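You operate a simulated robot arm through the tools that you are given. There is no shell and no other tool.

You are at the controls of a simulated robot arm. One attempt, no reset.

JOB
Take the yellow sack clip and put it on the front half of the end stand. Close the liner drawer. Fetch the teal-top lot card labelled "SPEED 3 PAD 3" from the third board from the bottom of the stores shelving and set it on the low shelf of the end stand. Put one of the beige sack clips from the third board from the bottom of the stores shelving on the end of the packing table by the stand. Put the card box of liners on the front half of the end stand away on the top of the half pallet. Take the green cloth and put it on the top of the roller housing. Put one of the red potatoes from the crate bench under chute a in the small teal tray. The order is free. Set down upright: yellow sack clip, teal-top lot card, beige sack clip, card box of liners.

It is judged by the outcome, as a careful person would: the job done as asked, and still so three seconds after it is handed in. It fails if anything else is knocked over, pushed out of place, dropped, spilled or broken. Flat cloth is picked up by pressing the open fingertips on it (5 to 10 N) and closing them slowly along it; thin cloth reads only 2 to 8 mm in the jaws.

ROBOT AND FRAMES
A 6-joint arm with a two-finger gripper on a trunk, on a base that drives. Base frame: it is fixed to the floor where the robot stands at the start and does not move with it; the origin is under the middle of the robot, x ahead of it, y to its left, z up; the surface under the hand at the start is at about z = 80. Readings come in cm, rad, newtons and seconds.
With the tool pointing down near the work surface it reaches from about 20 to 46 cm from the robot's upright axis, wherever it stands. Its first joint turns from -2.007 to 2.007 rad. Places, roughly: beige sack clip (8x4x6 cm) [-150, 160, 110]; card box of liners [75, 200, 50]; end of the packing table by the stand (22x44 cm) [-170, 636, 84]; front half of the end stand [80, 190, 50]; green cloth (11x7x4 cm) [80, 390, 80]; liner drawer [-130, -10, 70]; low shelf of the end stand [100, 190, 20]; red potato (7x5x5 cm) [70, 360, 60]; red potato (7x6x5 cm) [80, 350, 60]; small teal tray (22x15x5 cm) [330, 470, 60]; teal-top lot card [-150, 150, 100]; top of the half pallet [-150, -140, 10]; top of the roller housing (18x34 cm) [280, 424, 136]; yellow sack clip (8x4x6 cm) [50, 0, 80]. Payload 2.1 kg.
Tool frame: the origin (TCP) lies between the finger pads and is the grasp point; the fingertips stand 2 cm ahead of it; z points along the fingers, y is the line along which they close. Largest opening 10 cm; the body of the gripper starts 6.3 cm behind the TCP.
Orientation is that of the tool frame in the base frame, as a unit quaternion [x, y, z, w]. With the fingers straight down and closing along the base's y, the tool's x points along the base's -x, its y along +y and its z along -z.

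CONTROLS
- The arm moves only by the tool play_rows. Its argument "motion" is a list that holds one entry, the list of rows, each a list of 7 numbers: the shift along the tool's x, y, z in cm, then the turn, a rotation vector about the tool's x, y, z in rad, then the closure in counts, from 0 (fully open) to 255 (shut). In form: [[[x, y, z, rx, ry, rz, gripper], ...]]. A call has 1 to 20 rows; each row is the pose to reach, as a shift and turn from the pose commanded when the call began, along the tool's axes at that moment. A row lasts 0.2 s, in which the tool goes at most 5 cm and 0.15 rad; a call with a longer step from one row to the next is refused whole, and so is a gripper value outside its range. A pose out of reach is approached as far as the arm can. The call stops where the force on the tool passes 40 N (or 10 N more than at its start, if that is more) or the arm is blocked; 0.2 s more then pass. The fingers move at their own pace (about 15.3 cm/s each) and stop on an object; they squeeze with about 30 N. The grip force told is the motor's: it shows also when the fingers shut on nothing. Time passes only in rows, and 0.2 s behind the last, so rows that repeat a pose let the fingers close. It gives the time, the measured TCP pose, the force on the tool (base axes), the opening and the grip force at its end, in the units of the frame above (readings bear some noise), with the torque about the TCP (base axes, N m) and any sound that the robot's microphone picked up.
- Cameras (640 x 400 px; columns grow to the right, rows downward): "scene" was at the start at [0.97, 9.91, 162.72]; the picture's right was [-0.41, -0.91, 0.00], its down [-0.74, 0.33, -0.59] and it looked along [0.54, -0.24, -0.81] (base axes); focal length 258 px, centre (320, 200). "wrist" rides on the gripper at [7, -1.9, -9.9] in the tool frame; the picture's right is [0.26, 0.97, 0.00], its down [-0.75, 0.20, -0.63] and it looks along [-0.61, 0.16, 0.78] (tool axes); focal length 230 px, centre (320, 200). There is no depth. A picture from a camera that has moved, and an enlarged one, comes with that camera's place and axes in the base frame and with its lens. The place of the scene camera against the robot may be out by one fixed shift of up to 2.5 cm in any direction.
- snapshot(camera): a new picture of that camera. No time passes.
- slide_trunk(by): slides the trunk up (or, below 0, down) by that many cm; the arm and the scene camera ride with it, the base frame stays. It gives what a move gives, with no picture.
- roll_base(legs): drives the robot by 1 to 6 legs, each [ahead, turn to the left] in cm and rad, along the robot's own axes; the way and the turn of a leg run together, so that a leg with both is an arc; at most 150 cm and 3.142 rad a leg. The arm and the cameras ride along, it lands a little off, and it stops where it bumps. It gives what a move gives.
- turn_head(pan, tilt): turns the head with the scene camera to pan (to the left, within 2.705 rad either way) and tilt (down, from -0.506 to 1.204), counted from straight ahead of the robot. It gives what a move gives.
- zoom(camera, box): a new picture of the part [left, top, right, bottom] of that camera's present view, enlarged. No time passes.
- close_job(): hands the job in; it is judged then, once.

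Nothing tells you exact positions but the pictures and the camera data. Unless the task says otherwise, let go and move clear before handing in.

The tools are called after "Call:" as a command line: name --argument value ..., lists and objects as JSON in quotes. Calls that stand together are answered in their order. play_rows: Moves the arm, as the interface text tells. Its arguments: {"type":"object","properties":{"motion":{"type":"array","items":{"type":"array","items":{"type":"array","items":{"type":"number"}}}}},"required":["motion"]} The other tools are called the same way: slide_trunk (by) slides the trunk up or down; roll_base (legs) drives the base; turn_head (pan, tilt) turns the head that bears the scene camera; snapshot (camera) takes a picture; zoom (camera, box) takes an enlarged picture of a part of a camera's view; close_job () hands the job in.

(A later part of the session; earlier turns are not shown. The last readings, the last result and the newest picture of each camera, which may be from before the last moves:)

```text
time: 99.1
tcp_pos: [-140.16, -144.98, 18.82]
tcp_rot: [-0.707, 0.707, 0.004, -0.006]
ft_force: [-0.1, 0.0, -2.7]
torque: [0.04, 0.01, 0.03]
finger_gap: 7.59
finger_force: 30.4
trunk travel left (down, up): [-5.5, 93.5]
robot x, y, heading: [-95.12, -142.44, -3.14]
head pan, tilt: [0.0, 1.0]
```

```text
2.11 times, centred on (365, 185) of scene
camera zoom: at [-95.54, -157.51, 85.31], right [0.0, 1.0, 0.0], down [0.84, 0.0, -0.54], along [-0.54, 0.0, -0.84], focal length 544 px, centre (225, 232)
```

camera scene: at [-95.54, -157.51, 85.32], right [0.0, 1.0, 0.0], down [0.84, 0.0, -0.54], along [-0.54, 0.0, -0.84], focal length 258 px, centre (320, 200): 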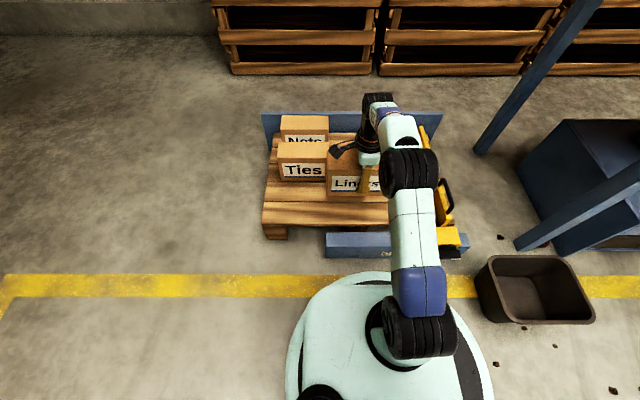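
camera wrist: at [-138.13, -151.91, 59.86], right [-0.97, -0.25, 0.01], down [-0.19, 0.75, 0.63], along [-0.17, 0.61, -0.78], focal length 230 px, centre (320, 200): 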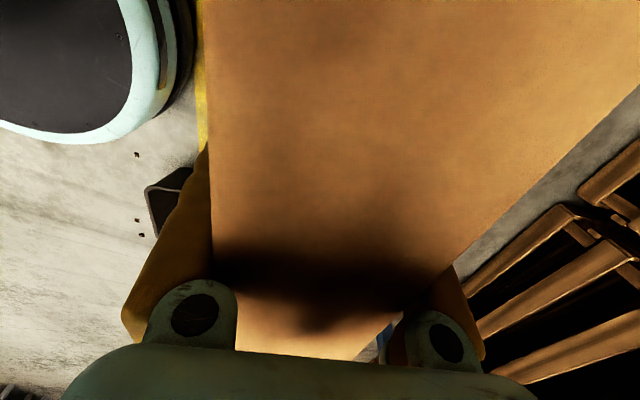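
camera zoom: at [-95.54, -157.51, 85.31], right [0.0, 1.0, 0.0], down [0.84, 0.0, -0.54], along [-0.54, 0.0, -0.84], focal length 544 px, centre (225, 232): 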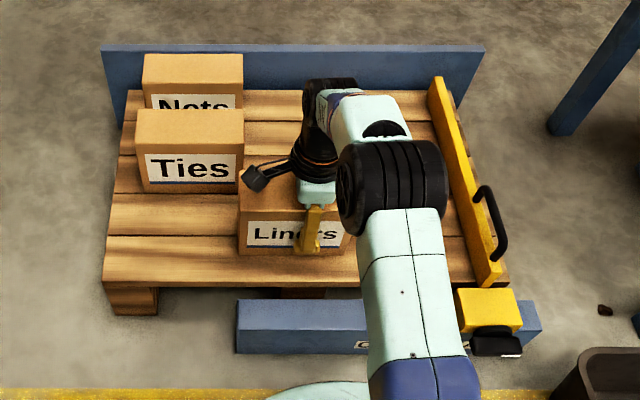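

Call:
play_rows --motion '[[[0, 0, 0.5, 0, 0, 0, 255], [0, 0, 1.0, 0, 0, 0, 255], [0, 0, 1.5, 0, 0, 0, 255], [0, 0, 2.0, 0, 0, 0, 255], [0, 0, 2.5, 0, 0, 0, 255], [0, 0, 3, 0, 0, 0, 255], [0, 0, 3, 0, 0, 0, 255]]]'

Call:
zoom --camera "scene" --box '[250, 90, 480, 280]'

```text
time: 99.7
tcp_pos: [-140.17, -145.03, 18.78]
tcp_rot: [-0.706, 0.708, 0.006, -0.007]
ft_force: [7.3, 0.2, 30.4]
torque: [0.21, -1.58, 0.01]
finger_gap: 7.6
finger_force: 30.0
trunk travel left (down, up): [-5.5, 93.5]
robot x, y, heading: [-94.69, -141.95, -3.141]
head pan, tilt: [0.0, 1.0]
stopped in row 2: the force on the tool passed its limit at 47 N (the readings are from after the stop); the commanded pose is now the measured one
```

```text
2.11 times, centred on (365, 185) of scene
camera zoom: at [-95.18, -157.49, 85.37], right [0.0, 1.0, 0.0], down [0.84, 0.0, -0.54], along [-0.54, 0.0, -0.84], focal length 544 px, centre (225, 232)
```

zoom: 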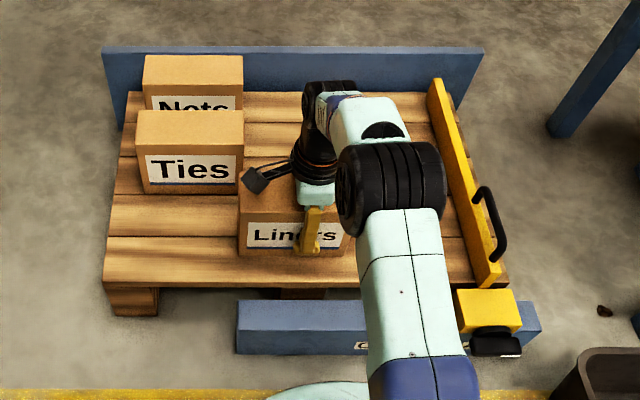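

Contact made. Easing off, opening, and rising straight up.

Call:
play_rows --motion '[[[0, 0, -0.15, 0, 0, 0, 255], [0, 0, -0.15, 0, 0, 0, 150], [0, 0, -0.15, 0, 0, 0, 40], [0, 0, -0.15, 0, 0, 0, 0], [0, 0, -0.15, 0, 0, 0, 0], [0, 0, -3, 0, 0, 0, 0], [0, 0, -7, 0, 0, 0, 0], [0, 0, -11, 0, 0, 0, 0], [0, 0, -15, 0, 0, 0, 0], [0, -3, -19, 0, 0, 0, 0], [0, -6, -22, 0, 0, 0, 0], [0, -6, -22, 0, 0, 0, 0]]]'

Call:
snapshot --camera "wrist"

Call:
zoom --camera "scene" --box '[250, 90, 480, 280]'

```text
time: 102.2
tcp_pos: [-133.8, -145.1, 40.27]
tcp_rot: [-0.707, 0.708, 0.005, -0.006]
ft_force: [-0.4, 0.3, 0.4]
torque: [0.01, 0.0, 0.01]
finger_gap: 10.0
finger_force: 0.0
trunk travel left (down, up): [-5.5, 93.5]
robot x, y, heading: [-94.62, -142.52, -3.14]
head pan, tilt: [0.0, 1.0]
```

```text
taken
camera wrist: at [-131.86, -151.98, 50.37], right [-0.97, -0.26, 0.01], down [-0.19, 0.75, 0.63], along [-0.17, 0.61, -0.78], focal length 230 px, centre (320, 200)
```

wrist: 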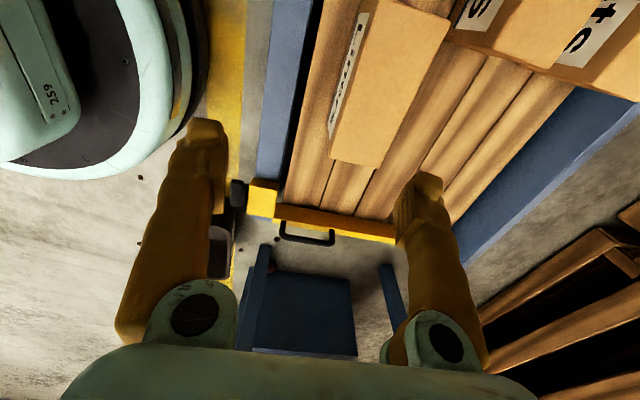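

```text
2.11 times, centred on (365, 185) of scene
camera zoom: at [-95.5, -157.5, 85.31], right [0.0, 1.0, 0.0], down [0.84, 0.0, -0.54], along [-0.54, 0.0, -0.84], focal length 544 px, centre (225, 232)
```

zoom: 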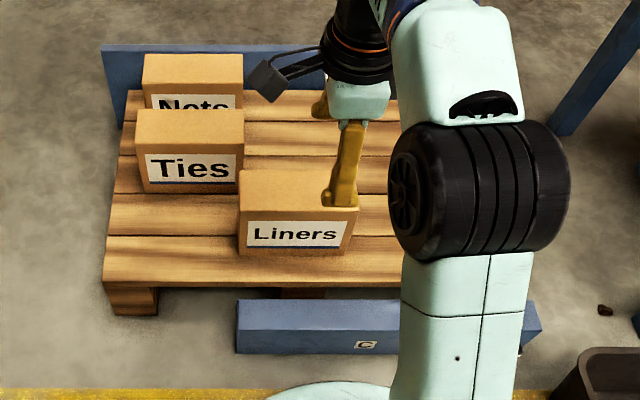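

The liner box stands squarely on the half pallet. Next the liner drawer: back off, raise the trunk, and drive round to face it.

Call:
roll_base --legs '[[-40, 0]]'

Call:
slide_trunk --by 42

Call:
roll_base --legs '[[0, -1.571], [128, 0], [0, 1.571]]'

Call:
turn_head --pan 0 --tilt 0.7

Call:
snapshot --camera "scene"

Call:
snapshot --camera "wrist"

```text
time: 104.8
tcp_pos: [-93.49, -145.13, 40.37]
tcp_rot: [0.708, -0.706, -0.004, 0.005]
ft_force: [-0.5, -0.6, 0.0]
torque: [0.0, -0.02, -0.02]
finger_gap: 10.0
finger_force: 0.0
trunk travel left (down, up): [-5.5, 93.5]
robot x, y, heading: [-54.55, -141.9, -3.134]
head pan, tilt: [0.0, 1.0]
```

```text
refused: 42 is not a number from -40 to 40
```

```text
time: 119.2
tcp_pos: [-91.1, -12.93, 40.44]
tcp_rot: [0.711, -0.703, -0.004, 0.006]
ft_force: [0.0, -0.2, 0.2]
torque: [-0.01, -0.03, 0.01]
finger_gap: 9.98
finger_force: 0.0
trunk travel left (down, up): [-5.5, 93.5]
robot x, y, heading: [-52.03, -9.31, -3.129]
head pan, tilt: [0.0, 1.0]
```

```text
time: 120.0
tcp_pos: [-91.16, -12.97, 40.34]
tcp_rot: [0.711, -0.704, -0.004, 0.005]
ft_force: [0.7, -0.2, -0.5]
torque: [-0.02, -0.05, 0.03]
finger_gap: 10.0
finger_force: 0.1
trunk travel left (down, up): [-5.5, 93.5]
robot x, y, heading: [-52.11, -10.06, -3.126]
head pan, tilt: [0.0, 0.7]
```

```text
taken
camera scene: at [-54.16, -24.92, 87.65], right [-0.01, 1.0, 0.0], down [0.64, 0.01, -0.76], along [-0.76, -0.01, -0.64], focal length 258 px, centre (320, 200)
```

scene: 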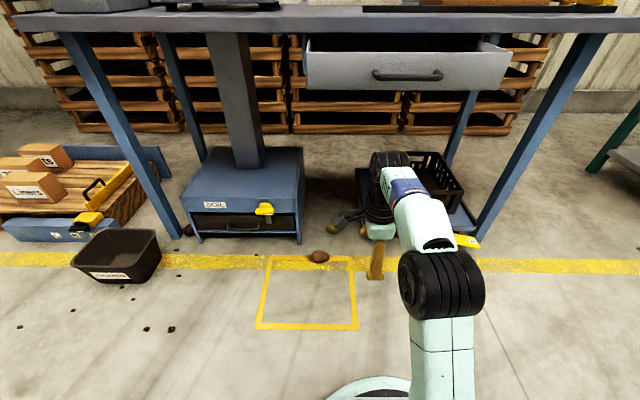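

```text
taken
camera wrist: at [-89.08, -19.81, 50.35], right [-0.96, -0.27, 0.01], down [-0.2, 0.75, 0.63], along [-0.18, 0.61, -0.78], focal length 230 px, centre (320, 200)
```

wrist: 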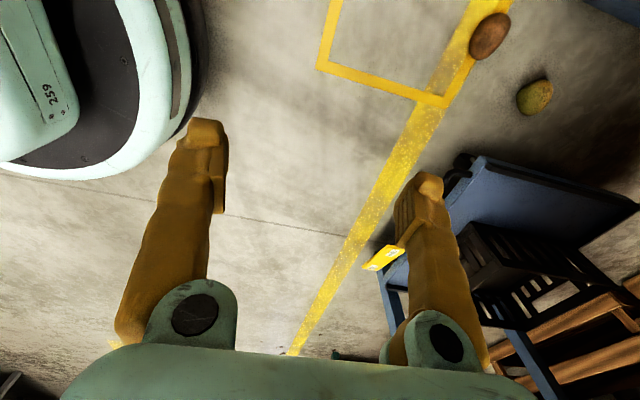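

The drawer hangs open under the table ahead, its handle near y -5, z ~71. I'll raise the trunk and turn the hand to point horizontally forward.

Call:
slide_trunk --by 31

Call:
play_rows --motion '[[[0, 0.6, 0, -0.143, 0, 0, 255], [0, 1.2, 0, -0.286, 0, 0, 255], [0, 1.8, 0, -0.429, 0, 0, 255], [0, 2.4, 0, -0.572, 0, 0, 255], [0, 3, 0, -0.715, 0, 0, 255], [0, 3.6, 0, -0.858, 0, 0, 255], [0, 4.2, 0, -1.0, 0, 0, 255], [0, 4.8, 0, -1.144, 0, 0, 255], [0, 5.4, 0, -1.287, 0, 0, 255], [0, 6, 0, -1.43, 0, 0, 255], [0, 6, 0, -1.571, 0, 0, 255], [0, 6, 0, -1.571, 0, 0, 255]]]'

Call:
snapshot --camera "scene"

Call:
snapshot --camera "wrist"

```text
time: 123.0
tcp_pos: [-91.09, -12.93, 71.3]
tcp_rot: [0.711, -0.703, -0.005, 0.006]
ft_force: [0.2, -0.1, -0.3]
torque: [-0.02, 0.01, -0.02]
finger_gap: 9.99
finger_force: 0.1
trunk travel left (down, up): [-36.5, 62.5]
robot x, y, heading: [-51.84, -9.59, -3.131]
head pan, tilt: [0.0, 0.7]
```

```text
time: 125.7
tcp_pos: [-94.99, -14.59, 74.64]
tcp_rot: [0.641, -0.6, -0.305, 0.369]
ft_force: [0.7, -0.1, 0.3]
torque: [-0.04, -0.02, -0.01]
finger_gap: 0.0
finger_force: 29.8
out of reach, approached as far as the arm can: row 7, 8, 9, 10, 11, 12
trunk travel left (down, up): [-36.5, 62.5]
robot x, y, heading: [-51.7, -9.88, -3.126]
head pan, tilt: [0.0, 0.7]
```

```text
taken
camera scene: at [-54.16, -24.92, 118.65], right [-0.01, 1.0, 0.0], down [0.64, 0.01, -0.76], along [-0.76, -0.01, -0.64], focal length 258 px, centre (320, 200)
```

scene: 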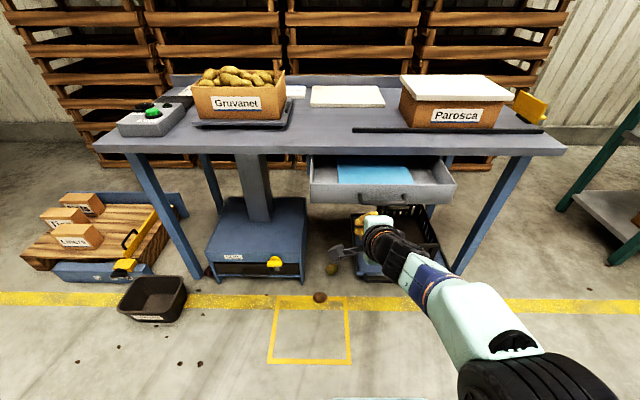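

```text
taken
camera wrist: at [-85.06, -20.37, 78.96], right [-0.5, -0.26, 0.82], down [0.35, 0.81, 0.47], along [-0.79, 0.52, -0.32], focal length 230 px, centre (320, 200)
```

wrist: 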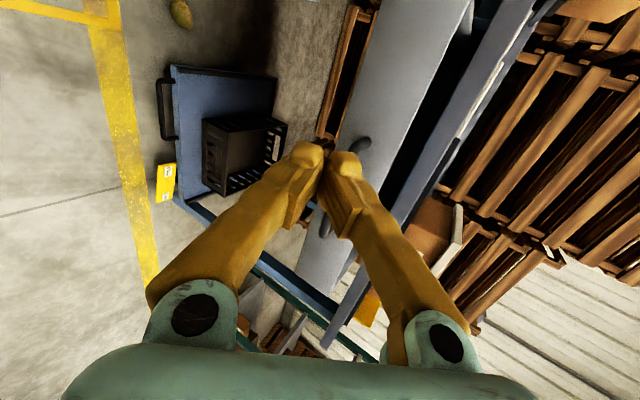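

The hand now points forward, pitched about 33° down, fingers shut — good for pushing. The drawer front is near x -109, z 70–76. I'll shift left of the handle first.

Call:
play_rows --motion '[[[2, -0.4, 0.5, 0, 0, 0, 255], [4.3, -0.8, 1, 0, 0, 0, 255], [4.3, -0.8, 1, 0, 0, 0, 255]]]'

Call:
snapshot --camera "wrist"

```text
time: 126.5
tcp_pos: [-95.12, -18.71, 75.35]
tcp_rot: [0.642, -0.601, -0.304, 0.367]
ft_force: [-0.5, -0.6, -0.3]
torque: [0.01, -0.01, 0.01]
finger_gap: 0.0
finger_force: 29.4
out of reach, approached as far as the arm can: row 1, 2, 3
trunk travel left (down, up): [-36.5, 62.5]
robot x, y, heading: [-52.2, -9.93, -3.127]
head pan, tilt: [0.0, 0.7]
```

```text
taken
camera wrist: at [-85.31, -24.43, 79.62], right [-0.51, -0.26, 0.82], down [0.34, 0.81, 0.47], along [-0.79, 0.52, -0.32], focal length 230 px, centre (320, 200)
```

wrist: 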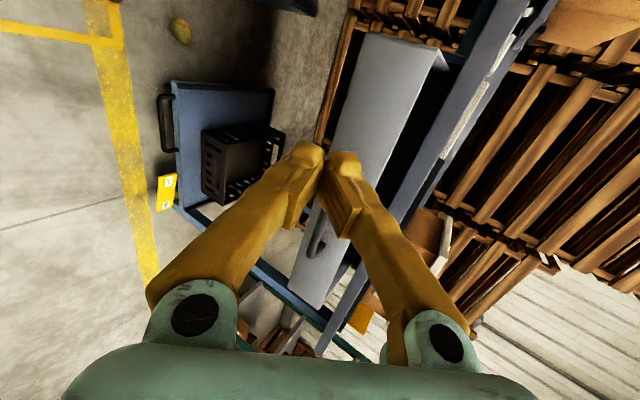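

Tip is clear of the handle, slightly high. Lowering trunk 2 cm and approaching with the base.

Call:
slide_trunk --by -2

Call:
roll_base --legs '[[9, -0.013]]'

Call:
snapshot --camera "wrist"

Call:
snapshot --camera "scene"

```text
time: 127.1
tcp_pos: [-95.14, -18.62, 73.23]
tcp_rot: [0.642, -0.601, -0.303, 0.367]
ft_force: [0.0, -0.1, 0.2]
torque: [-0.03, -0.02, -0.02]
finger_gap: 0.0
finger_force: 29.7
trunk travel left (down, up): [-34.5, 64.5]
robot x, y, heading: [-52.27, -9.83, -3.131]
head pan, tilt: [0.0, 0.7]
```

```text
time: 128.2
tcp_pos: [-103.96, -18.22, 73.17]
tcp_rot: [0.639, -0.605, -0.305, 0.364]
ft_force: [-0.3, -0.4, 0.0]
torque: [-0.01, 0.03, 0.01]
finger_gap: 0.0
finger_force: 29.4
trunk travel left (down, up): [-34.5, 64.5]
robot x, y, heading: [-60.81, -10.02, -3.137]
head pan, tilt: [0.0, 0.7]
```

```text
taken
camera wrist: at [-94.27, -24.1, 77.6], right [-0.51, -0.26, 0.82], down [0.35, 0.81, 0.47], along [-0.78, 0.53, -0.32], focal length 230 px, centre (320, 200)
```

wrist: 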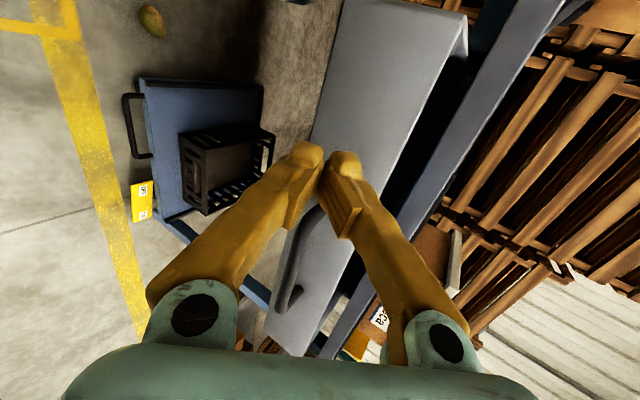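

```text
taken
camera scene: at [-63.14, -24.97, 116.65], right [0.0, 1.0, 0.0], down [0.64, 0.0, -0.76], along [-0.76, 0.0, -0.64], focal length 258 px, centre (320, 200)
```

scene: 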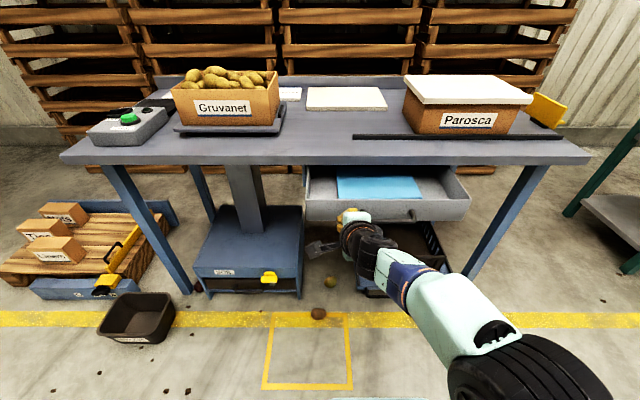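

Panel is dead ahead, about 3 cm from the tip. Pushing with the base.

Call:
roll_base --legs '[[8, 0]]'

Call:
snapshot --camera "scene"

```text
time: 129.3
tcp_pos: [-112.3, -18.19, 73.26]
tcp_rot: [0.638, -0.606, -0.305, 0.365]
ft_force: [0.0, 0.2, 0.9]
torque: [-0.02, -0.01, 0.0]
finger_gap: 0.03
finger_force: 29.5
trunk travel left (down, up): [-34.5, 64.5]
robot x, y, heading: [-69.13, -9.75, -3.14]
head pan, tilt: [0.0, 0.7]
```

```text
taken
camera scene: at [-71.33, -24.99, 116.65], right [0.0, 1.0, 0.0], down [0.64, 0.0, -0.76], along [-0.76, 0.0, -0.64], focal length 258 px, centre (320, 200)
```

scene: 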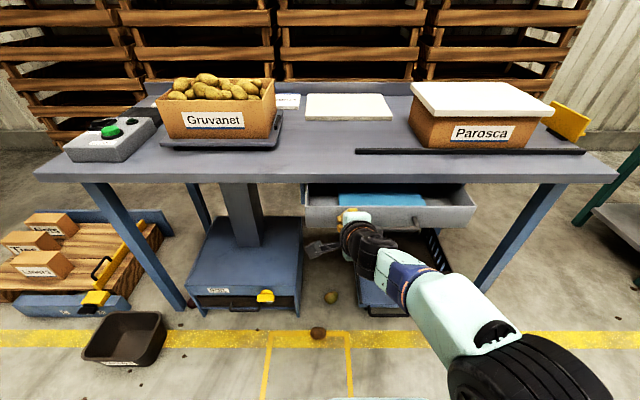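

Call:
roll_base --legs '[[6, 0]]'

Call:
snapshot --camera "scene"

Call:
snapshot --camera "wrist"

```text
time: 130.2
tcp_pos: [-118.37, -18.25, 73.23]
tcp_rot: [0.639, -0.604, -0.305, 0.365]
ft_force: [-1.0, 0.0, -0.4]
torque: [0.0, 0.03, 0.02]
finger_gap: 0.0
finger_force: 29.5
trunk travel left (down, up): [-34.5, 64.5]
robot x, y, heading: [-75.6, -9.84, -3.135]
head pan, tilt: [0.0, 0.7]
```

```text
taken
camera scene: at [-77.34, -25.01, 116.65], right [0.0, 1.0, 0.0], down [0.64, 0.0, -0.76], along [-0.76, 0.0, -0.64], focal length 258 px, centre (320, 200)
```

scene: 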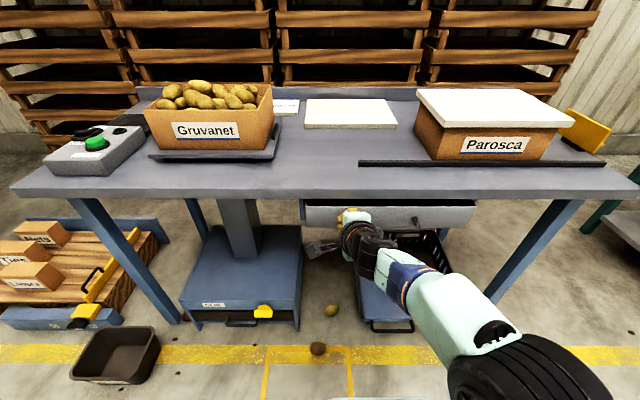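

```text
taken
camera wrist: at [-108.48, -24.16, 77.6], right [-0.51, -0.26, 0.82], down [0.35, 0.81, 0.47], along [-0.79, 0.53, -0.32], focal length 230 px, centre (320, 200)
```

wrist: 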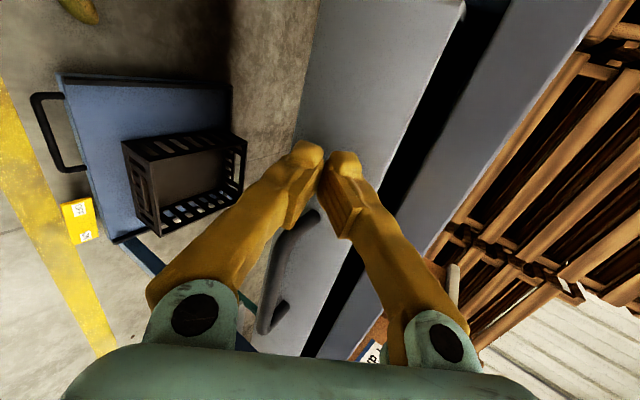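

Call:
roll_base --legs '[[4, 0]]'

Call:
snapshot --camera "wrist"

Call:
snapshot --camera "scene"

```text
time: 131.1
tcp_pos: [-122.34, -18.29, 73.3]
tcp_rot: [0.639, -0.605, -0.305, 0.365]
ft_force: [-0.4, -1.5, 0.5]
torque: [-0.01, -0.01, 0.0]
finger_gap: 0.0
finger_force: 30.2
trunk travel left (down, up): [-34.5, 64.5]
robot x, y, heading: [-79.24, -9.7, -3.138]
head pan, tilt: [0.0, 0.7]
```

```text
taken
camera wrist: at [-112.56, -24.18, 77.6], right [-0.51, -0.26, 0.82], down [0.35, 0.81, 0.47], along [-0.79, 0.53, -0.32], focal length 230 px, centre (320, 200)
```

wrist: 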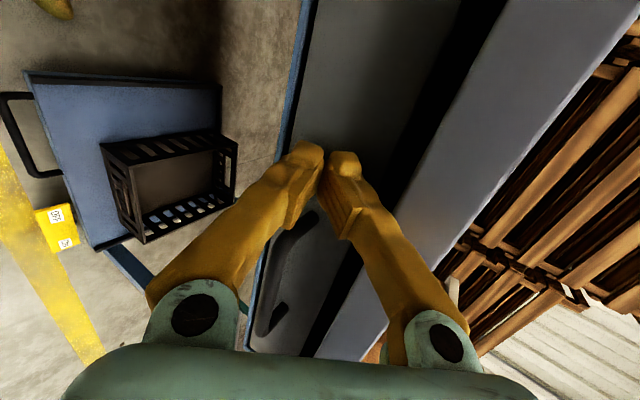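

```text
taken
camera scene: at [-81.42, -25.02, 116.65], right [0.0, 1.0, 0.0], down [0.64, 0.0, -0.76], along [-0.76, 0.0, -0.64], focal length 258 px, centre (320, 200)
```

scene: 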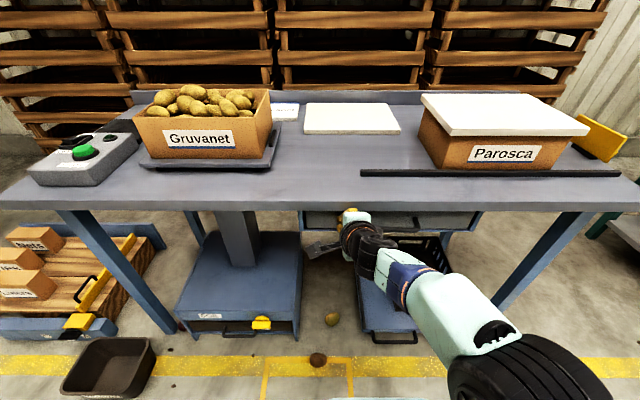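

Call:
zoom --camera "scene" --box '[280, 180, 500, 300]'

Call:
zoom --camera "wrist" --box '[220, 0, 540, 200]'

```text
2.91 times, centred on (390, 240) of scene
camera zoom: at [-81.42, -25.02, 116.65], right [0.0, 1.0, 0.0], down [0.64, 0.0, -0.76], along [-0.76, 0.0, -0.64], focal length 752 px, centre (116, 84)
```

zoom: 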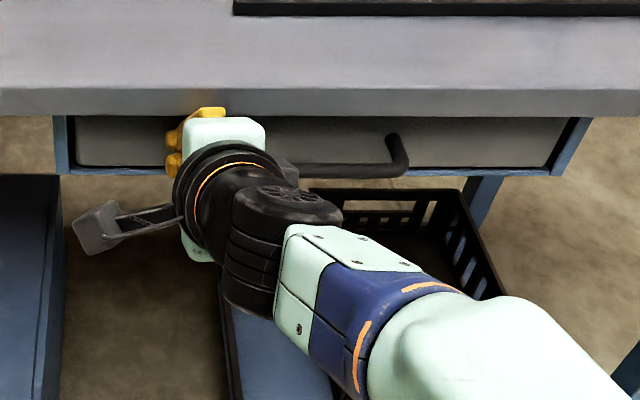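

```text
2.00 times, centred on (380, 100) of wrist
camera zoom: at [-112.56, -24.18, 77.6], right [-0.51, -0.26, 0.82], down [0.35, 0.81, 0.47], along [-0.79, 0.53, -0.32], focal length 460 px, centre (200, 400)
```

zoom: 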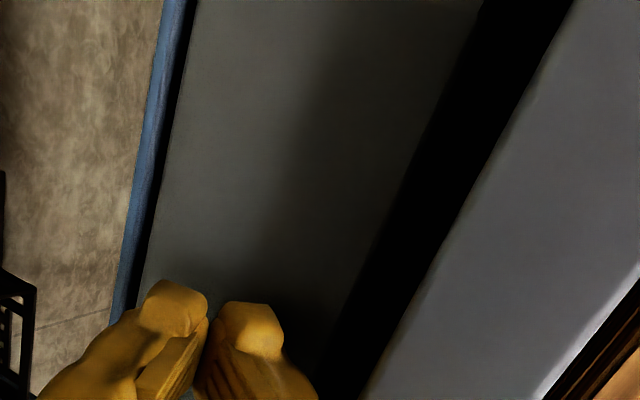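

The drawer face is about flush with its frame. A further 1.5 cm nudge to find its stop.

Call:
roll_base --legs '[[1.5, 0]]'

Call:
zoom --camera "scene" --box '[280, 180, 500, 300]'

Call:
zoom --camera "wrist" --box '[220, 0, 540, 200]'

```text
time: 132.4
tcp_pos: [-123.43, -18.35, 73.04]
tcp_rot: [0.64, -0.606, -0.303, 0.363]
ft_force: [8.0, -0.2, -1.9]
torque: [-0.02, 0.29, -0.08]
finger_gap: 0.0
finger_force: 29.8
trunk travel left (down, up): [-34.5, 64.5]
robot x, y, heading: [-80.86, -9.81, -3.137]
head pan, tilt: [0.0, 0.7]
stopped in leg 1: the force on the tool passed its limit at 41 N (the readings are from after the stop); the commanded pose is now the measured one
```

```text
2.91 times, centred on (390, 240) of scene
camera zoom: at [-82.62, -25.03, 116.67], right [0.0, 1.0, 0.0], down [0.64, 0.0, -0.77], along [-0.77, 0.0, -0.64], focal length 752 px, centre (116, 84)
```

zoom: 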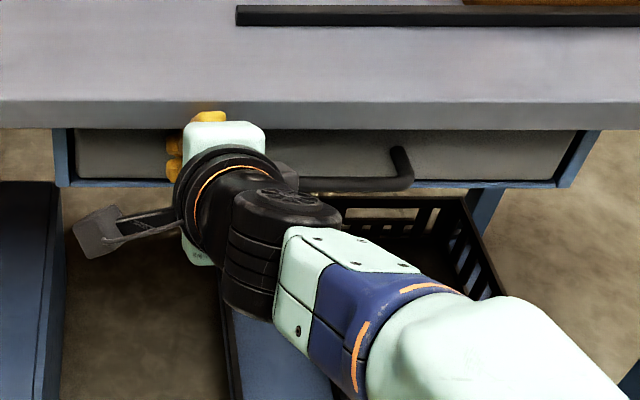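

```text
2.00 times, centred on (380, 100) of wrist
camera zoom: at [-113.75, -24.19, 77.41], right [-0.52, -0.26, 0.82], down [0.35, 0.81, 0.48], along [-0.78, 0.53, -0.33], focal length 460 px, centre (200, 400)
```

zoom: 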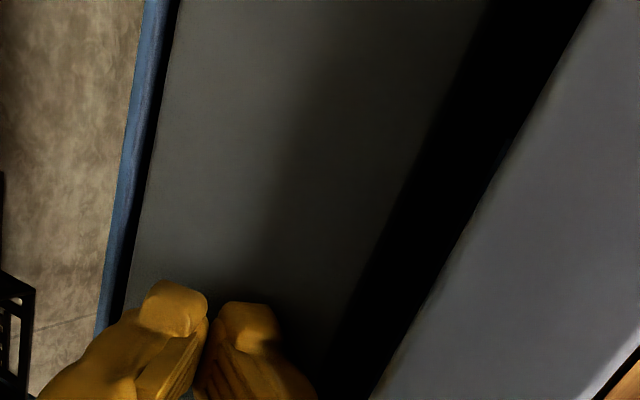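

Contact seems to be partly higher up (table edge). I'll back off and inspect the drawer gap.

Call:
roll_base --legs '[[-20, 0]]'

Call:
turn_head --pan -0.35 --tilt 0.7

Call:
zoom --camera "scene" --box '[160, 100, 480, 300]'

Call:
snapshot --camera "wrist"

```text
time: 134.0
tcp_pos: [-103.48, -18.06, 72.9]
tcp_rot: [0.639, -0.608, -0.304, 0.361]
ft_force: [0.0, -1.0, -0.4]
torque: [0.01, -0.01, -0.01]
finger_gap: 0.0
finger_force: 29.6
trunk travel left (down, up): [-34.5, 64.5]
robot x, y, heading: [-60.69, -9.97, -3.138]
head pan, tilt: [0.0, 0.7]
```

```text
time: 134.8
tcp_pos: [-103.51, -18.03, 73.08]
tcp_rot: [0.638, -0.607, -0.304, 0.362]
ft_force: [0.0, -0.5, 0.3]
torque: [0.01, 0.03, 0.02]
finger_gap: 0.0
finger_force: 29.7
trunk travel left (down, up): [-34.5, 64.5]
robot x, y, heading: [-60.4, -10.08, -3.139]
head pan, tilt: [-0.351, 0.7]
```

```text
2.00 times, centred on (320, 200) of scene
camera zoom: at [-62.18, -22.05, 116.65], right [0.34, 0.94, 0.0], down [0.61, -0.22, -0.77], along [-0.72, 0.26, -0.64], focal length 517 px, centre (320, 200)
```

zoom: 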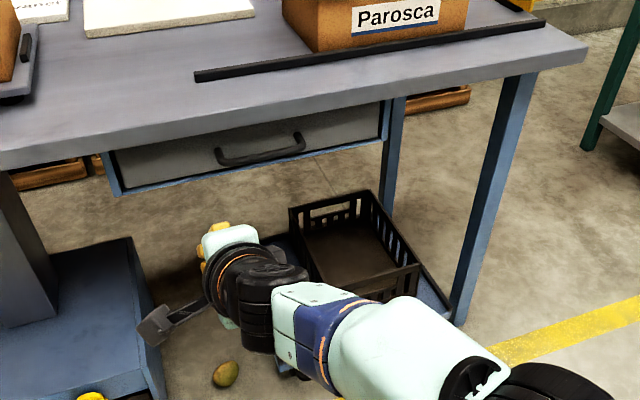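

```text
taken
camera wrist: at [-93.78, -24.03, 77.37], right [-0.52, -0.26, 0.82], down [0.35, 0.81, 0.48], along [-0.78, 0.53, -0.33], focal length 230 px, centre (320, 200)
```

wrist: 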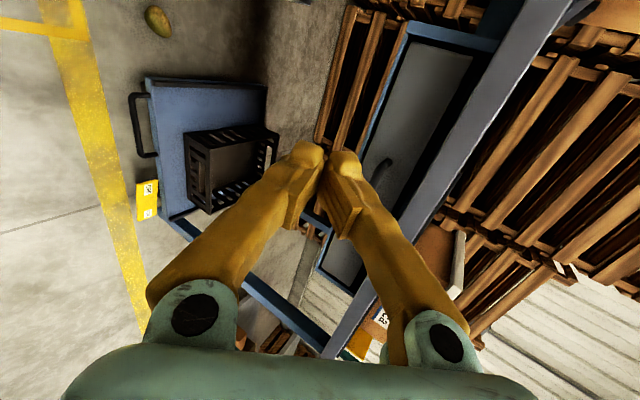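

Call:
slide_trunk --by -30

Call:
turn_head --pan -0.35 --tilt 0.2

Call:
snapshot --camera "scene"

Call:
zoom --camera "scene" --box '[180, 140, 400, 270]'

```text
time: 137.8
tcp_pos: [-103.47, -18.14, 43.07]
tcp_rot: [0.639, -0.607, -0.303, 0.362]
ft_force: [0.1, -0.4, 0.2]
torque: [0.01, 0.0, -0.01]
finger_gap: 0.02
finger_force: 30.0
trunk travel left (down, up): [-4.5, 94.5]
robot x, y, heading: [-60.61, -9.96, -3.141]
head pan, tilt: [-0.351, 0.7]
```

```text
time: 138.7
tcp_pos: [-103.39, -18.13, 43.06]
tcp_rot: [0.639, -0.607, -0.303, 0.362]
ft_force: [0.9, 0.1, 0.5]
torque: [-0.03, -0.01, 0.0]
finger_gap: 0.0
finger_force: 29.1
trunk travel left (down, up): [-4.5, 94.5]
robot x, y, heading: [-60.55, -9.6, -3.136]
head pan, tilt: [-0.351, 0.201]
```

```text
taken
camera scene: at [-62.95, -21.76, 91.19], right [0.34, 0.94, 0.0], down [0.19, -0.07, -0.98], along [-0.92, 0.34, -0.2], focal length 258 px, centre (320, 200)
```

scene: 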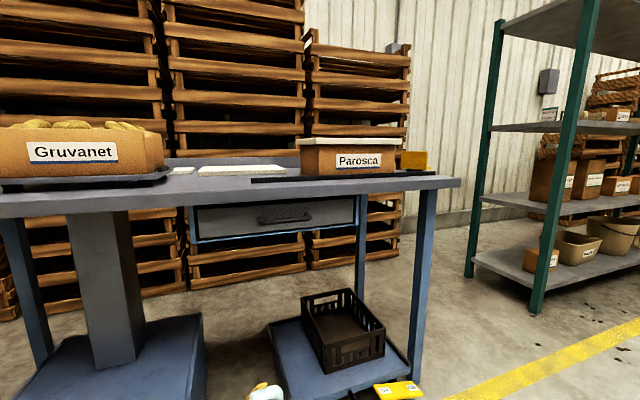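

```text
2.91 times, centred on (290, 205) of scene
camera zoom: at [-62.95, -21.76, 91.19], right [0.34, 0.94, 0.0], down [0.19, -0.07, -0.98], along [-0.92, 0.34, -0.2], focal length 752 px, centre (407, 186)
```

zoom: 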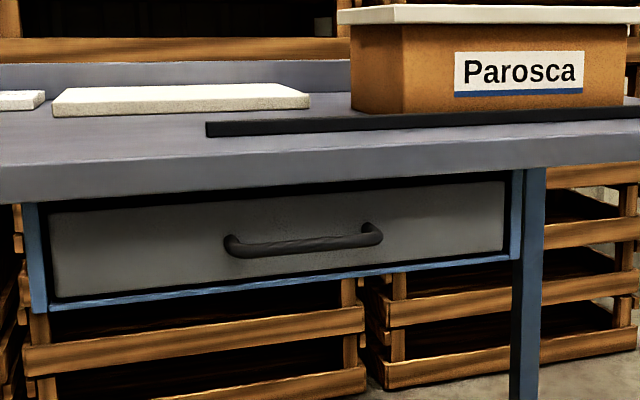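

The face sits just inside its frame, but my last contact may have been the table edge, so I'll make sure: raise the trunk and re-pose the hand fully horizontal to push the face the last bit.

Call:
slide_trunk --by 40

Call:
slide_trunk --by 30

Call:
play_rows --motion '[[[-0.25, -3, 2.6, -0.115, -0.02, 0, 255], [-0.5, -6, 5.3, -0.23, -0.04, 0, 255], [-0.8, -9, 8, -0.345, -0.06, 0, 255], [-1.0, -12, 10.6, -0.46, -0.08, 0, 255], [-1.3, -15.1, 13.3, -0.576, -0.1, 0, 255], [-1.6, -18.2, 16, -0.576, -0.1, 0, 255], [-1.85, -21.2, 18.7, -0.576, -0.1, 0, 255], [-2.1, -24.2, 21.3, -0.576, -0.1, 0, 255], [-2.4, -27.2, 24, -0.576, -0.1, 0, 255], [-2.64, -30.3, 26.7, -0.576, -0.1, 0, 255], [-2.64, -30.3, 26.7, -0.576, -0.1, 0, 255]]]'

Call:
snapshot --camera "wrist"

```text
time: 142.6
tcp_pos: [-103.48, -18.16, 82.91]
tcp_rot: [0.639, -0.607, -0.304, 0.362]
ft_force: [-0.3, 0.5, 0.3]
torque: [-0.02, 0.02, 0.01]
finger_gap: 0.0
finger_force: 29.8
trunk travel left (down, up): [-44.5, 54.5]
robot x, y, heading: [-60.48, -9.96, -3.141]
head pan, tilt: [-0.351, 0.201]
```

```text
time: 145.6
tcp_pos: [-103.63, -18.14, 112.94]
tcp_rot: [0.639, -0.607, -0.303, 0.362]
ft_force: [-0.1, -0.3, 0.0]
torque: [-0.04, 0.0, -0.01]
finger_gap: 0.0
finger_force: 29.4
trunk travel left (down, up): [-74.5, 24.5]
robot x, y, heading: [-60.63, -9.97, -3.141]
head pan, tilt: [-0.351, 0.201]
```

```text
time: 148.0
tcp_pos: [-105.32, -15.73, 118.9]
tcp_rot: [0.609, -0.577, -0.351, 0.416]
ft_force: [-0.1, -0.3, -0.8]
torque: [-0.06, -0.02, 0.02]
finger_gap: 0.0
finger_force: 29.7
out of reach, approached as far as the arm can: row 1, 2, 3, 4, 5, 6, 7, 8, 9, 10, 11
trunk travel left (down, up): [-74.5, 24.5]
robot x, y, heading: [-59.83, -9.96, -3.139]
head pan, tilt: [-0.351, 0.201]
```

```text
taken
camera wrist: at [-94.95, -21.55, 121.74], right [-0.37, -0.25, 0.9], down [0.42, 0.81, 0.4], along [-0.83, 0.53, -0.2], focal length 230 px, centre (320, 200)
```

wrist: 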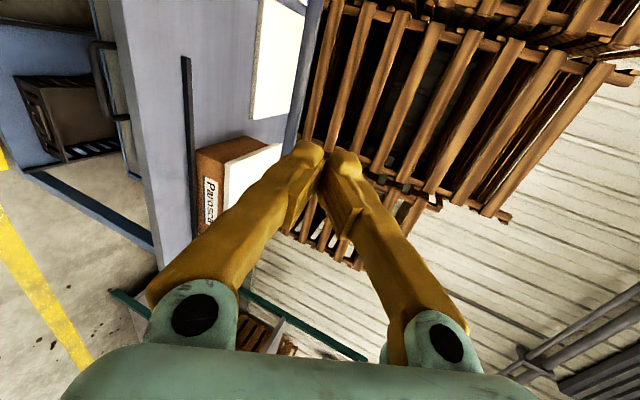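

The wrist is folded close to the shoulder, so moving straight down was blocked. I'll back the base away, extend forward first, then go down with the hand horizontal.

Call:
roll_base --legs '[[-28, 0]]'

Call:
play_rows --motion '[[[-0.25, 1.15, 2.5, 0, 0, 0, 255], [-0.5, 2.3, 5.1, 0, 0, 0, 255], [-0.74, 3.45, 7.6, 0, 0, 0, 255], [-1, 4.6, 10.2, 0, 0, 0, 255], [-1.23, 5.75, 12.7, 0, 0, 0, 255], [-1.23, 5.75, 12.7, 0, 0, 0, 255]]]'

Call:
turn_head --pan 0 --tilt 0.5

Call:
snapshot --camera "scene"

```text
time: 149.9
tcp_pos: [-77.32, -15.67, 118.87]
tcp_rot: [0.609, -0.576, -0.351, 0.417]
ft_force: [0.2, 0.1, 0.8]
torque: [0.02, 0.0, -0.03]
finger_gap: 0.0
finger_force: 29.3
trunk travel left (down, up): [-74.5, 24.5]
robot x, y, heading: [-32.93, -9.6, -3.141]
head pan, tilt: [-0.351, 0.201]
```

```text
time: 151.3
tcp_pos: [-91.16, -15.68, 118.86]
tcp_rot: [0.609, -0.576, -0.351, 0.417]
ft_force: [0.2, -0.4, 0.1]
torque: [0.01, 0.01, -0.01]
finger_gap: 0.01
finger_force: 29.7
trunk travel left (down, up): [-74.5, 24.5]
robot x, y, heading: [-32.54, -9.72, -3.142]
head pan, tilt: [-0.351, 0.201]
```

```text
time: 152.2
tcp_pos: [-91.25, -15.73, 118.96]
tcp_rot: [0.609, -0.576, -0.351, 0.417]
ft_force: [-0.4, 0.2, 0.3]
torque: [0.01, 0.02, 0.01]
finger_gap: 0.0
finger_force: 29.4
trunk travel left (down, up): [-74.5, 24.5]
robot x, y, heading: [-31.84, -10.06, -3.142]
head pan, tilt: [0.0, 0.499]
```

```text
taken
camera scene: at [-35.3, -24.93, 158.43], right [0.0, 1.0, 0.0], down [0.48, 0.0, -0.88], along [-0.88, 0.0, -0.48], focal length 258 px, centre (320, 200)
```

scene: 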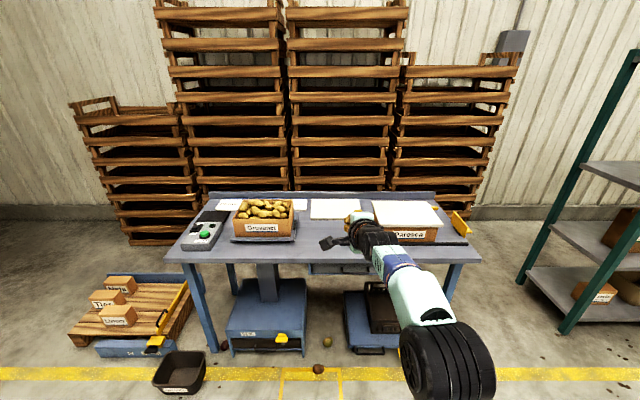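

Extension worked. Now levelling the hand and going down.

Call:
play_rows --motion '[[[-0.22, -3.83, 1.7, -0.1, -0.02, 0, 255], [-0.44, -7.66, 3.43, -0.2, -0.045, 0, 255], [-0.66, -11.5, 5.14, -0.31, -0.065, 0, 255], [-0.88, -15.3, 6.85, -0.42, -0.089, 0, 255], [-1.1, -19.15, 8.57, -0.42, -0.089, 0, 255], [-1.32, -23, 10.3, -0.42, -0.089, 0, 255], [-1.54, -26.8, 12, -0.42, -0.089, 0, 255], [-1.76, -30.6, 13.7, -0.42, -0.089, 0, 255], [-1.98, -34.5, 15.4, -0.42, -0.089, 0, 255], [-2.2, -38.3, 17.1, -0.42, -0.089, 0, 255], [-2.42, -42.2, 18.9, -0.42, -0.089, 0, 255], [-2.42, -42.2, 18.9, -0.42, -0.089, 0, 255]]]'

Call:
snapshot --camera "wrist"

```text
time: 154.8
tcp_pos: [-88.13, -16.17, 79.32]
tcp_rot: [0.494, -0.508, -0.489, 0.509]
ft_force: [-0.9, -0.4, -0.2]
torque: [-0.02, 0.0, -0.01]
finger_gap: 0.0
finger_force: 29.7
out of reach, approached as far as the arm can: row 9, 10, 11, 12
trunk travel left (down, up): [-74.5, 24.5]
robot x, y, heading: [-32.2, -9.7, -3.139]
head pan, tilt: [0.0, 0.499]
```

```text
taken
camera wrist: at [-78.12, -23.01, 77.78], right [0.0, -0.23, 0.97], down [0.63, 0.76, 0.18], along [-0.78, 0.61, 0.14], focal length 230 px, centre (320, 200)
```

wrist: 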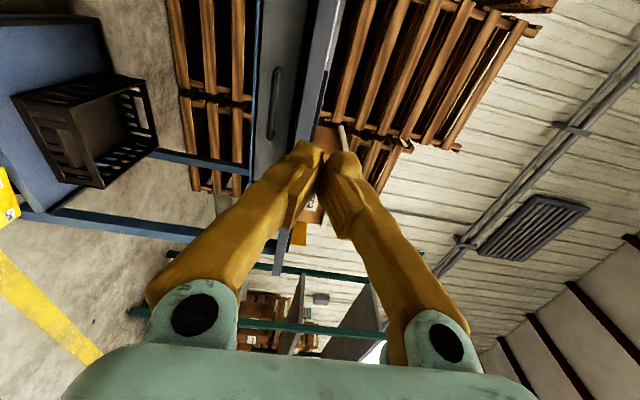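

Hand is now level. Lowering 7 cm to the middle of the drawer face (z ≈ 72.4), then driving in.

Call:
slide_trunk --by -7

Call:
roll_base --legs '[[31, 0]]'

Call:
snapshot --camera "wrist"

```text
time: 155.8
tcp_pos: [-87.99, -16.06, 72.27]
tcp_rot: [0.493, -0.508, -0.49, 0.509]
ft_force: [0.0, -0.4, 0.0]
torque: [0.0, -0.01, 0.03]
finger_gap: 0.04
finger_force: 29.7
trunk travel left (down, up): [-67.5, 31.5]
robot x, y, heading: [-32.54, -10.0, -3.145]
head pan, tilt: [0.0, 0.499]
```

```text
time: 157.9
tcp_pos: [-118.82, -16.37, 72.27]
tcp_rot: [0.494, -0.507, -0.489, 0.509]
ft_force: [-0.6, -0.1, 0.0]
torque: [-0.04, -0.03, 0.01]
finger_gap: 0.0
finger_force: 29.8
trunk travel left (down, up): [-67.5, 31.5]
robot x, y, heading: [-63.31, -10.22, -3.138]
head pan, tilt: [0.0, 0.499]
```

```text
taken
camera wrist: at [-108.9, -23.25, 70.78], right [0.0, -0.23, 0.97], down [0.62, 0.76, 0.18], along [-0.78, 0.61, 0.14], focal length 230 px, centre (320, 200)
```

wrist: 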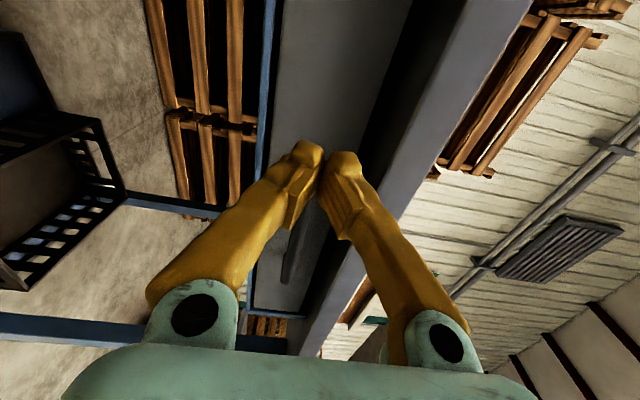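

Call:
roll_base --legs '[[4, 0]]'

Call:
roll_base --legs '[[3, 0]]'

Call:
snapshot --camera "wrist"

```text
time: 158.8
tcp_pos: [-122.6, -16.42, 72.32]
tcp_rot: [0.494, -0.506, -0.489, 0.511]
ft_force: [0.2, -0.2, 1.0]
torque: [0.0, 0.02, -0.04]
finger_gap: 0.0
finger_force: 29.6
trunk travel left (down, up): [-67.5, 31.5]
robot x, y, heading: [-67.25, -9.53, -3.14]
head pan, tilt: [0.0, 0.499]
```

```text
time: 159.6
tcp_pos: [-123.98, -16.37, 72.4]
tcp_rot: [0.493, -0.505, -0.491, 0.512]
ft_force: [16.8, 0.8, 7.1]
torque: [0.03, 0.06, -0.07]
finger_gap: 0.62
finger_force: 29.4
trunk travel left (down, up): [-67.5, 31.5]
robot x, y, heading: [-68.55, -10.12, -3.131]
head pan, tilt: [0.0, 0.499]
stopped in leg 1: the force on the tool passed its limit at 86 N (the readings are from after the stop); the commanded pose is now the measured one
```

```text
taken
camera wrist: at [-113.97, -23.29, 70.85], right [0.01, -0.23, 0.97], down [0.62, 0.76, 0.17], along [-0.78, 0.61, 0.15], focal length 230 px, centre (320, 200)
```

wrist: 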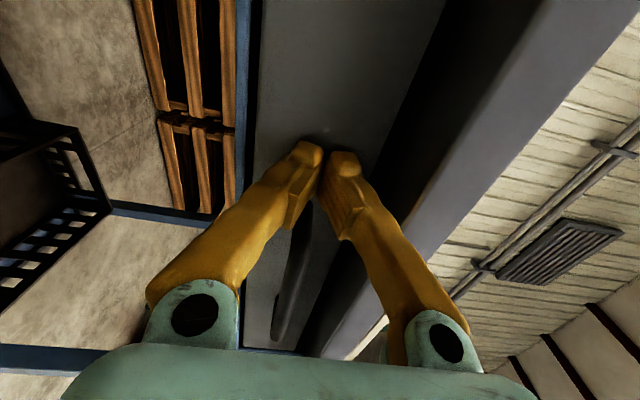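

Hard stop at 86 N on the face: the drawer is fully closed. Backing off and heading to the stores shelving.

Call:
roll_base --legs '[[-38, 0], [0, -1.571], [100, 0], [62, 0], [0, 1.571]]'

Call:
turn_head --pan 0 --tilt 0.4

Call:
snapshot --camera "scene"

Call:
snapshot --camera "wrist"

```text
time: 177.8
tcp_pos: [-84.27, 148.55, 72.14]
tcp_rot: [0.494, -0.507, -0.49, 0.509]
ft_force: [-0.3, -0.6, 0.9]
torque: [0.01, -0.03, 0.03]
finger_gap: 0.0
finger_force: 29.5
trunk travel left (down, up): [-67.5, 31.5]
robot x, y, heading: [-28.89, 155.06, -3.144]
head pan, tilt: [0.0, 0.499]
```

```text
time: 178.4
tcp_pos: [-84.4, 148.6, 72.08]
tcp_rot: [0.493, -0.507, -0.49, 0.509]
ft_force: [-0.7, -0.7, -0.1]
torque: [0.02, -0.02, -0.01]
finger_gap: 0.0
finger_force: 29.3
trunk travel left (down, up): [-67.5, 31.5]
robot x, y, heading: [-28.95, 155.04, -3.14]
head pan, tilt: [0.0, 0.4]
```

```text
taken
camera scene: at [-31.93, 139.82, 152.33], right [0.0, 1.0, 0.0], down [0.39, 0.0, -0.92], along [-0.92, 0.0, -0.39], focal length 258 px, centre (320, 200)
```

scene: 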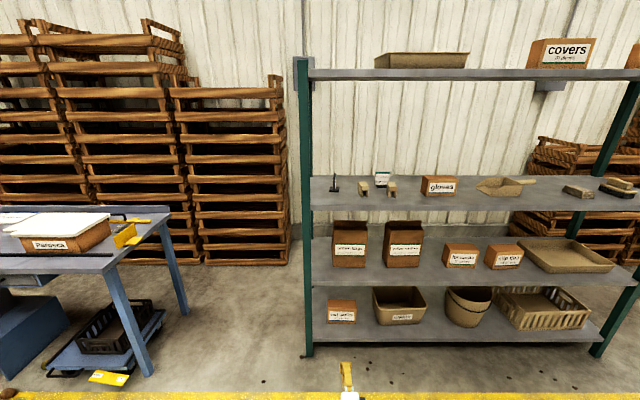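

```text
taken
camera wrist: at [-74.38, 141.73, 70.61], right [0.0, -0.23, 0.97], down [0.63, 0.76, 0.18], along [-0.78, 0.61, 0.14], focal length 230 px, centre (320, 200)
```

wrist: 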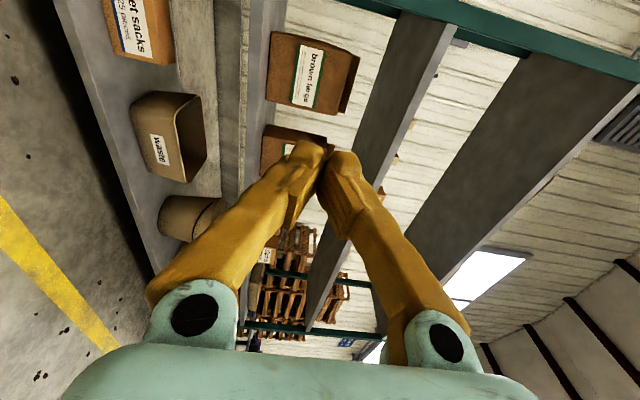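

Call:
zoom --camera "scene" --box '[300, 160, 460, 220]'

Call:
zoom --camera "scene" --box '[440, 160, 640, 220]'

```text
4.00 times, centred on (380, 190) of scene
camera zoom: at [-31.93, 139.82, 152.33], right [0.0, 1.0, 0.0], down [0.39, 0.0, -0.92], along [-0.92, 0.0, -0.39], focal length 1034 px, centre (80, 240)
```

zoom: 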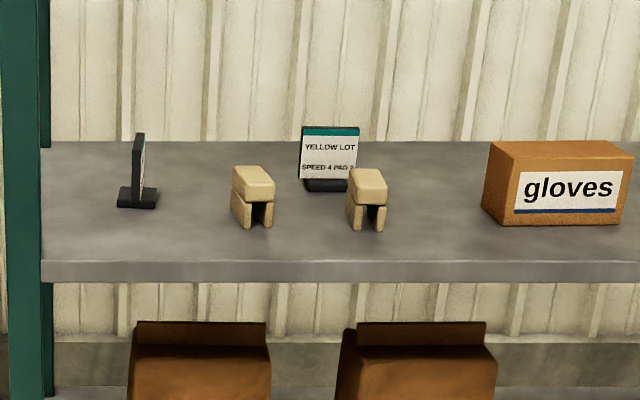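

```text
3.20 times, centred on (540, 190) of scene
camera zoom: at [-31.93, 139.82, 152.33], right [0.0, 1.0, 0.0], down [0.39, 0.0, -0.92], along [-0.92, 0.0, -0.39], focal length 827 px, centre (-384, 232)
```

zoom: 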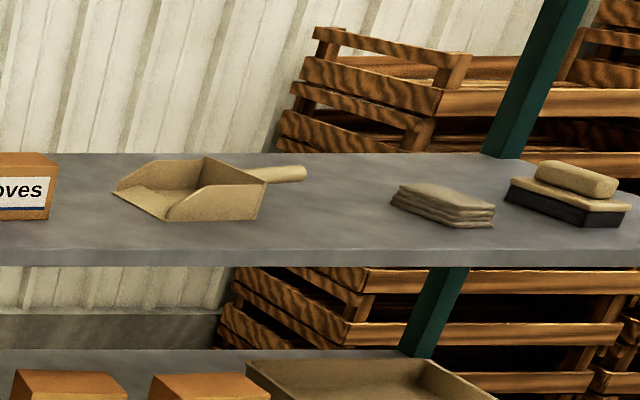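

Two lot cards on the third board: the one facing us reads "SPEED 4 PAD …", the other is edge-on at the left. I'll move north to read the edge-on one from its face side.

Call:
zoom --camera "scene" --box '[365, 165, 400, 187]'

Call:
roll_base --legs '[[0, -1.571], [65, 0]]'

Call:
turn_head --pan 2.0 --tilt 0.25

Call:
snapshot --camera "scene"

```text
16.00 times, centred on (382, 176) of scene
camera zoom: at [-31.93, 139.82, 152.33], right [0.0, 1.0, 0.0], down [0.39, 0.0, -0.92], along [-0.92, 0.0, -0.39], focal length 4136 px, centre (-680, 584)
```

zoom: 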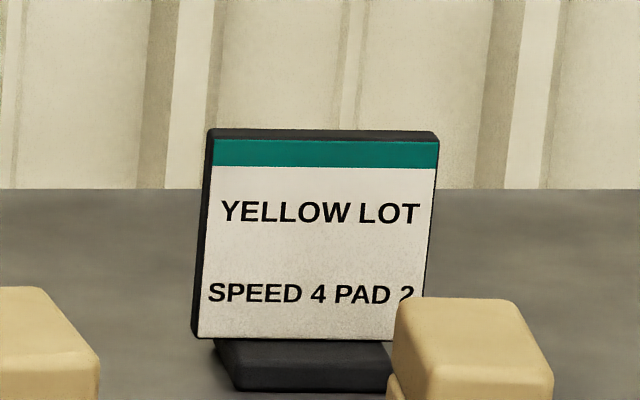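

```text
time: 186.0
tcp_pos: [-33.04, 276.99, 72.1]
tcp_rot: [0.014, 0.708, 0.706, -0.008]
ft_force: [1.1, 0.8, 0.2]
torque: [0.0, 0.0, 0.01]
finger_gap: 0.01
finger_force: 29.9
trunk travel left (down, up): [-67.5, 31.5]
robot x, y, heading: [-27.37, 221.5, 1.552]
head pan, tilt: [0.0, 0.4]
```

```text
time: 187.9
tcp_pos: [-33.0, 277.08, 72.05]
tcp_rot: [0.015, 0.707, 0.707, -0.007]
ft_force: [-0.7, 0.0, 1.0]
torque: [0.01, -0.01, 0.01]
finger_gap: 0.0
finger_force: 29.6
trunk travel left (down, up): [-67.5, 31.5]
robot x, y, heading: [-27.76, 221.76, 1.555]
head pan, tilt: [2.0, 0.25]
```

```text
taken
camera scene: at [-49.94, 210.95, 153.73], right [-0.4, 0.92, 0.0], down [0.23, 0.1, -0.97], along [-0.89, -0.39, -0.25], focal length 258 px, centre (320, 200)
```

scene: 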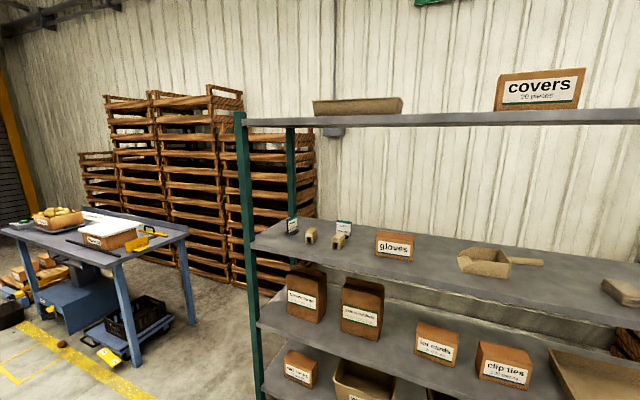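

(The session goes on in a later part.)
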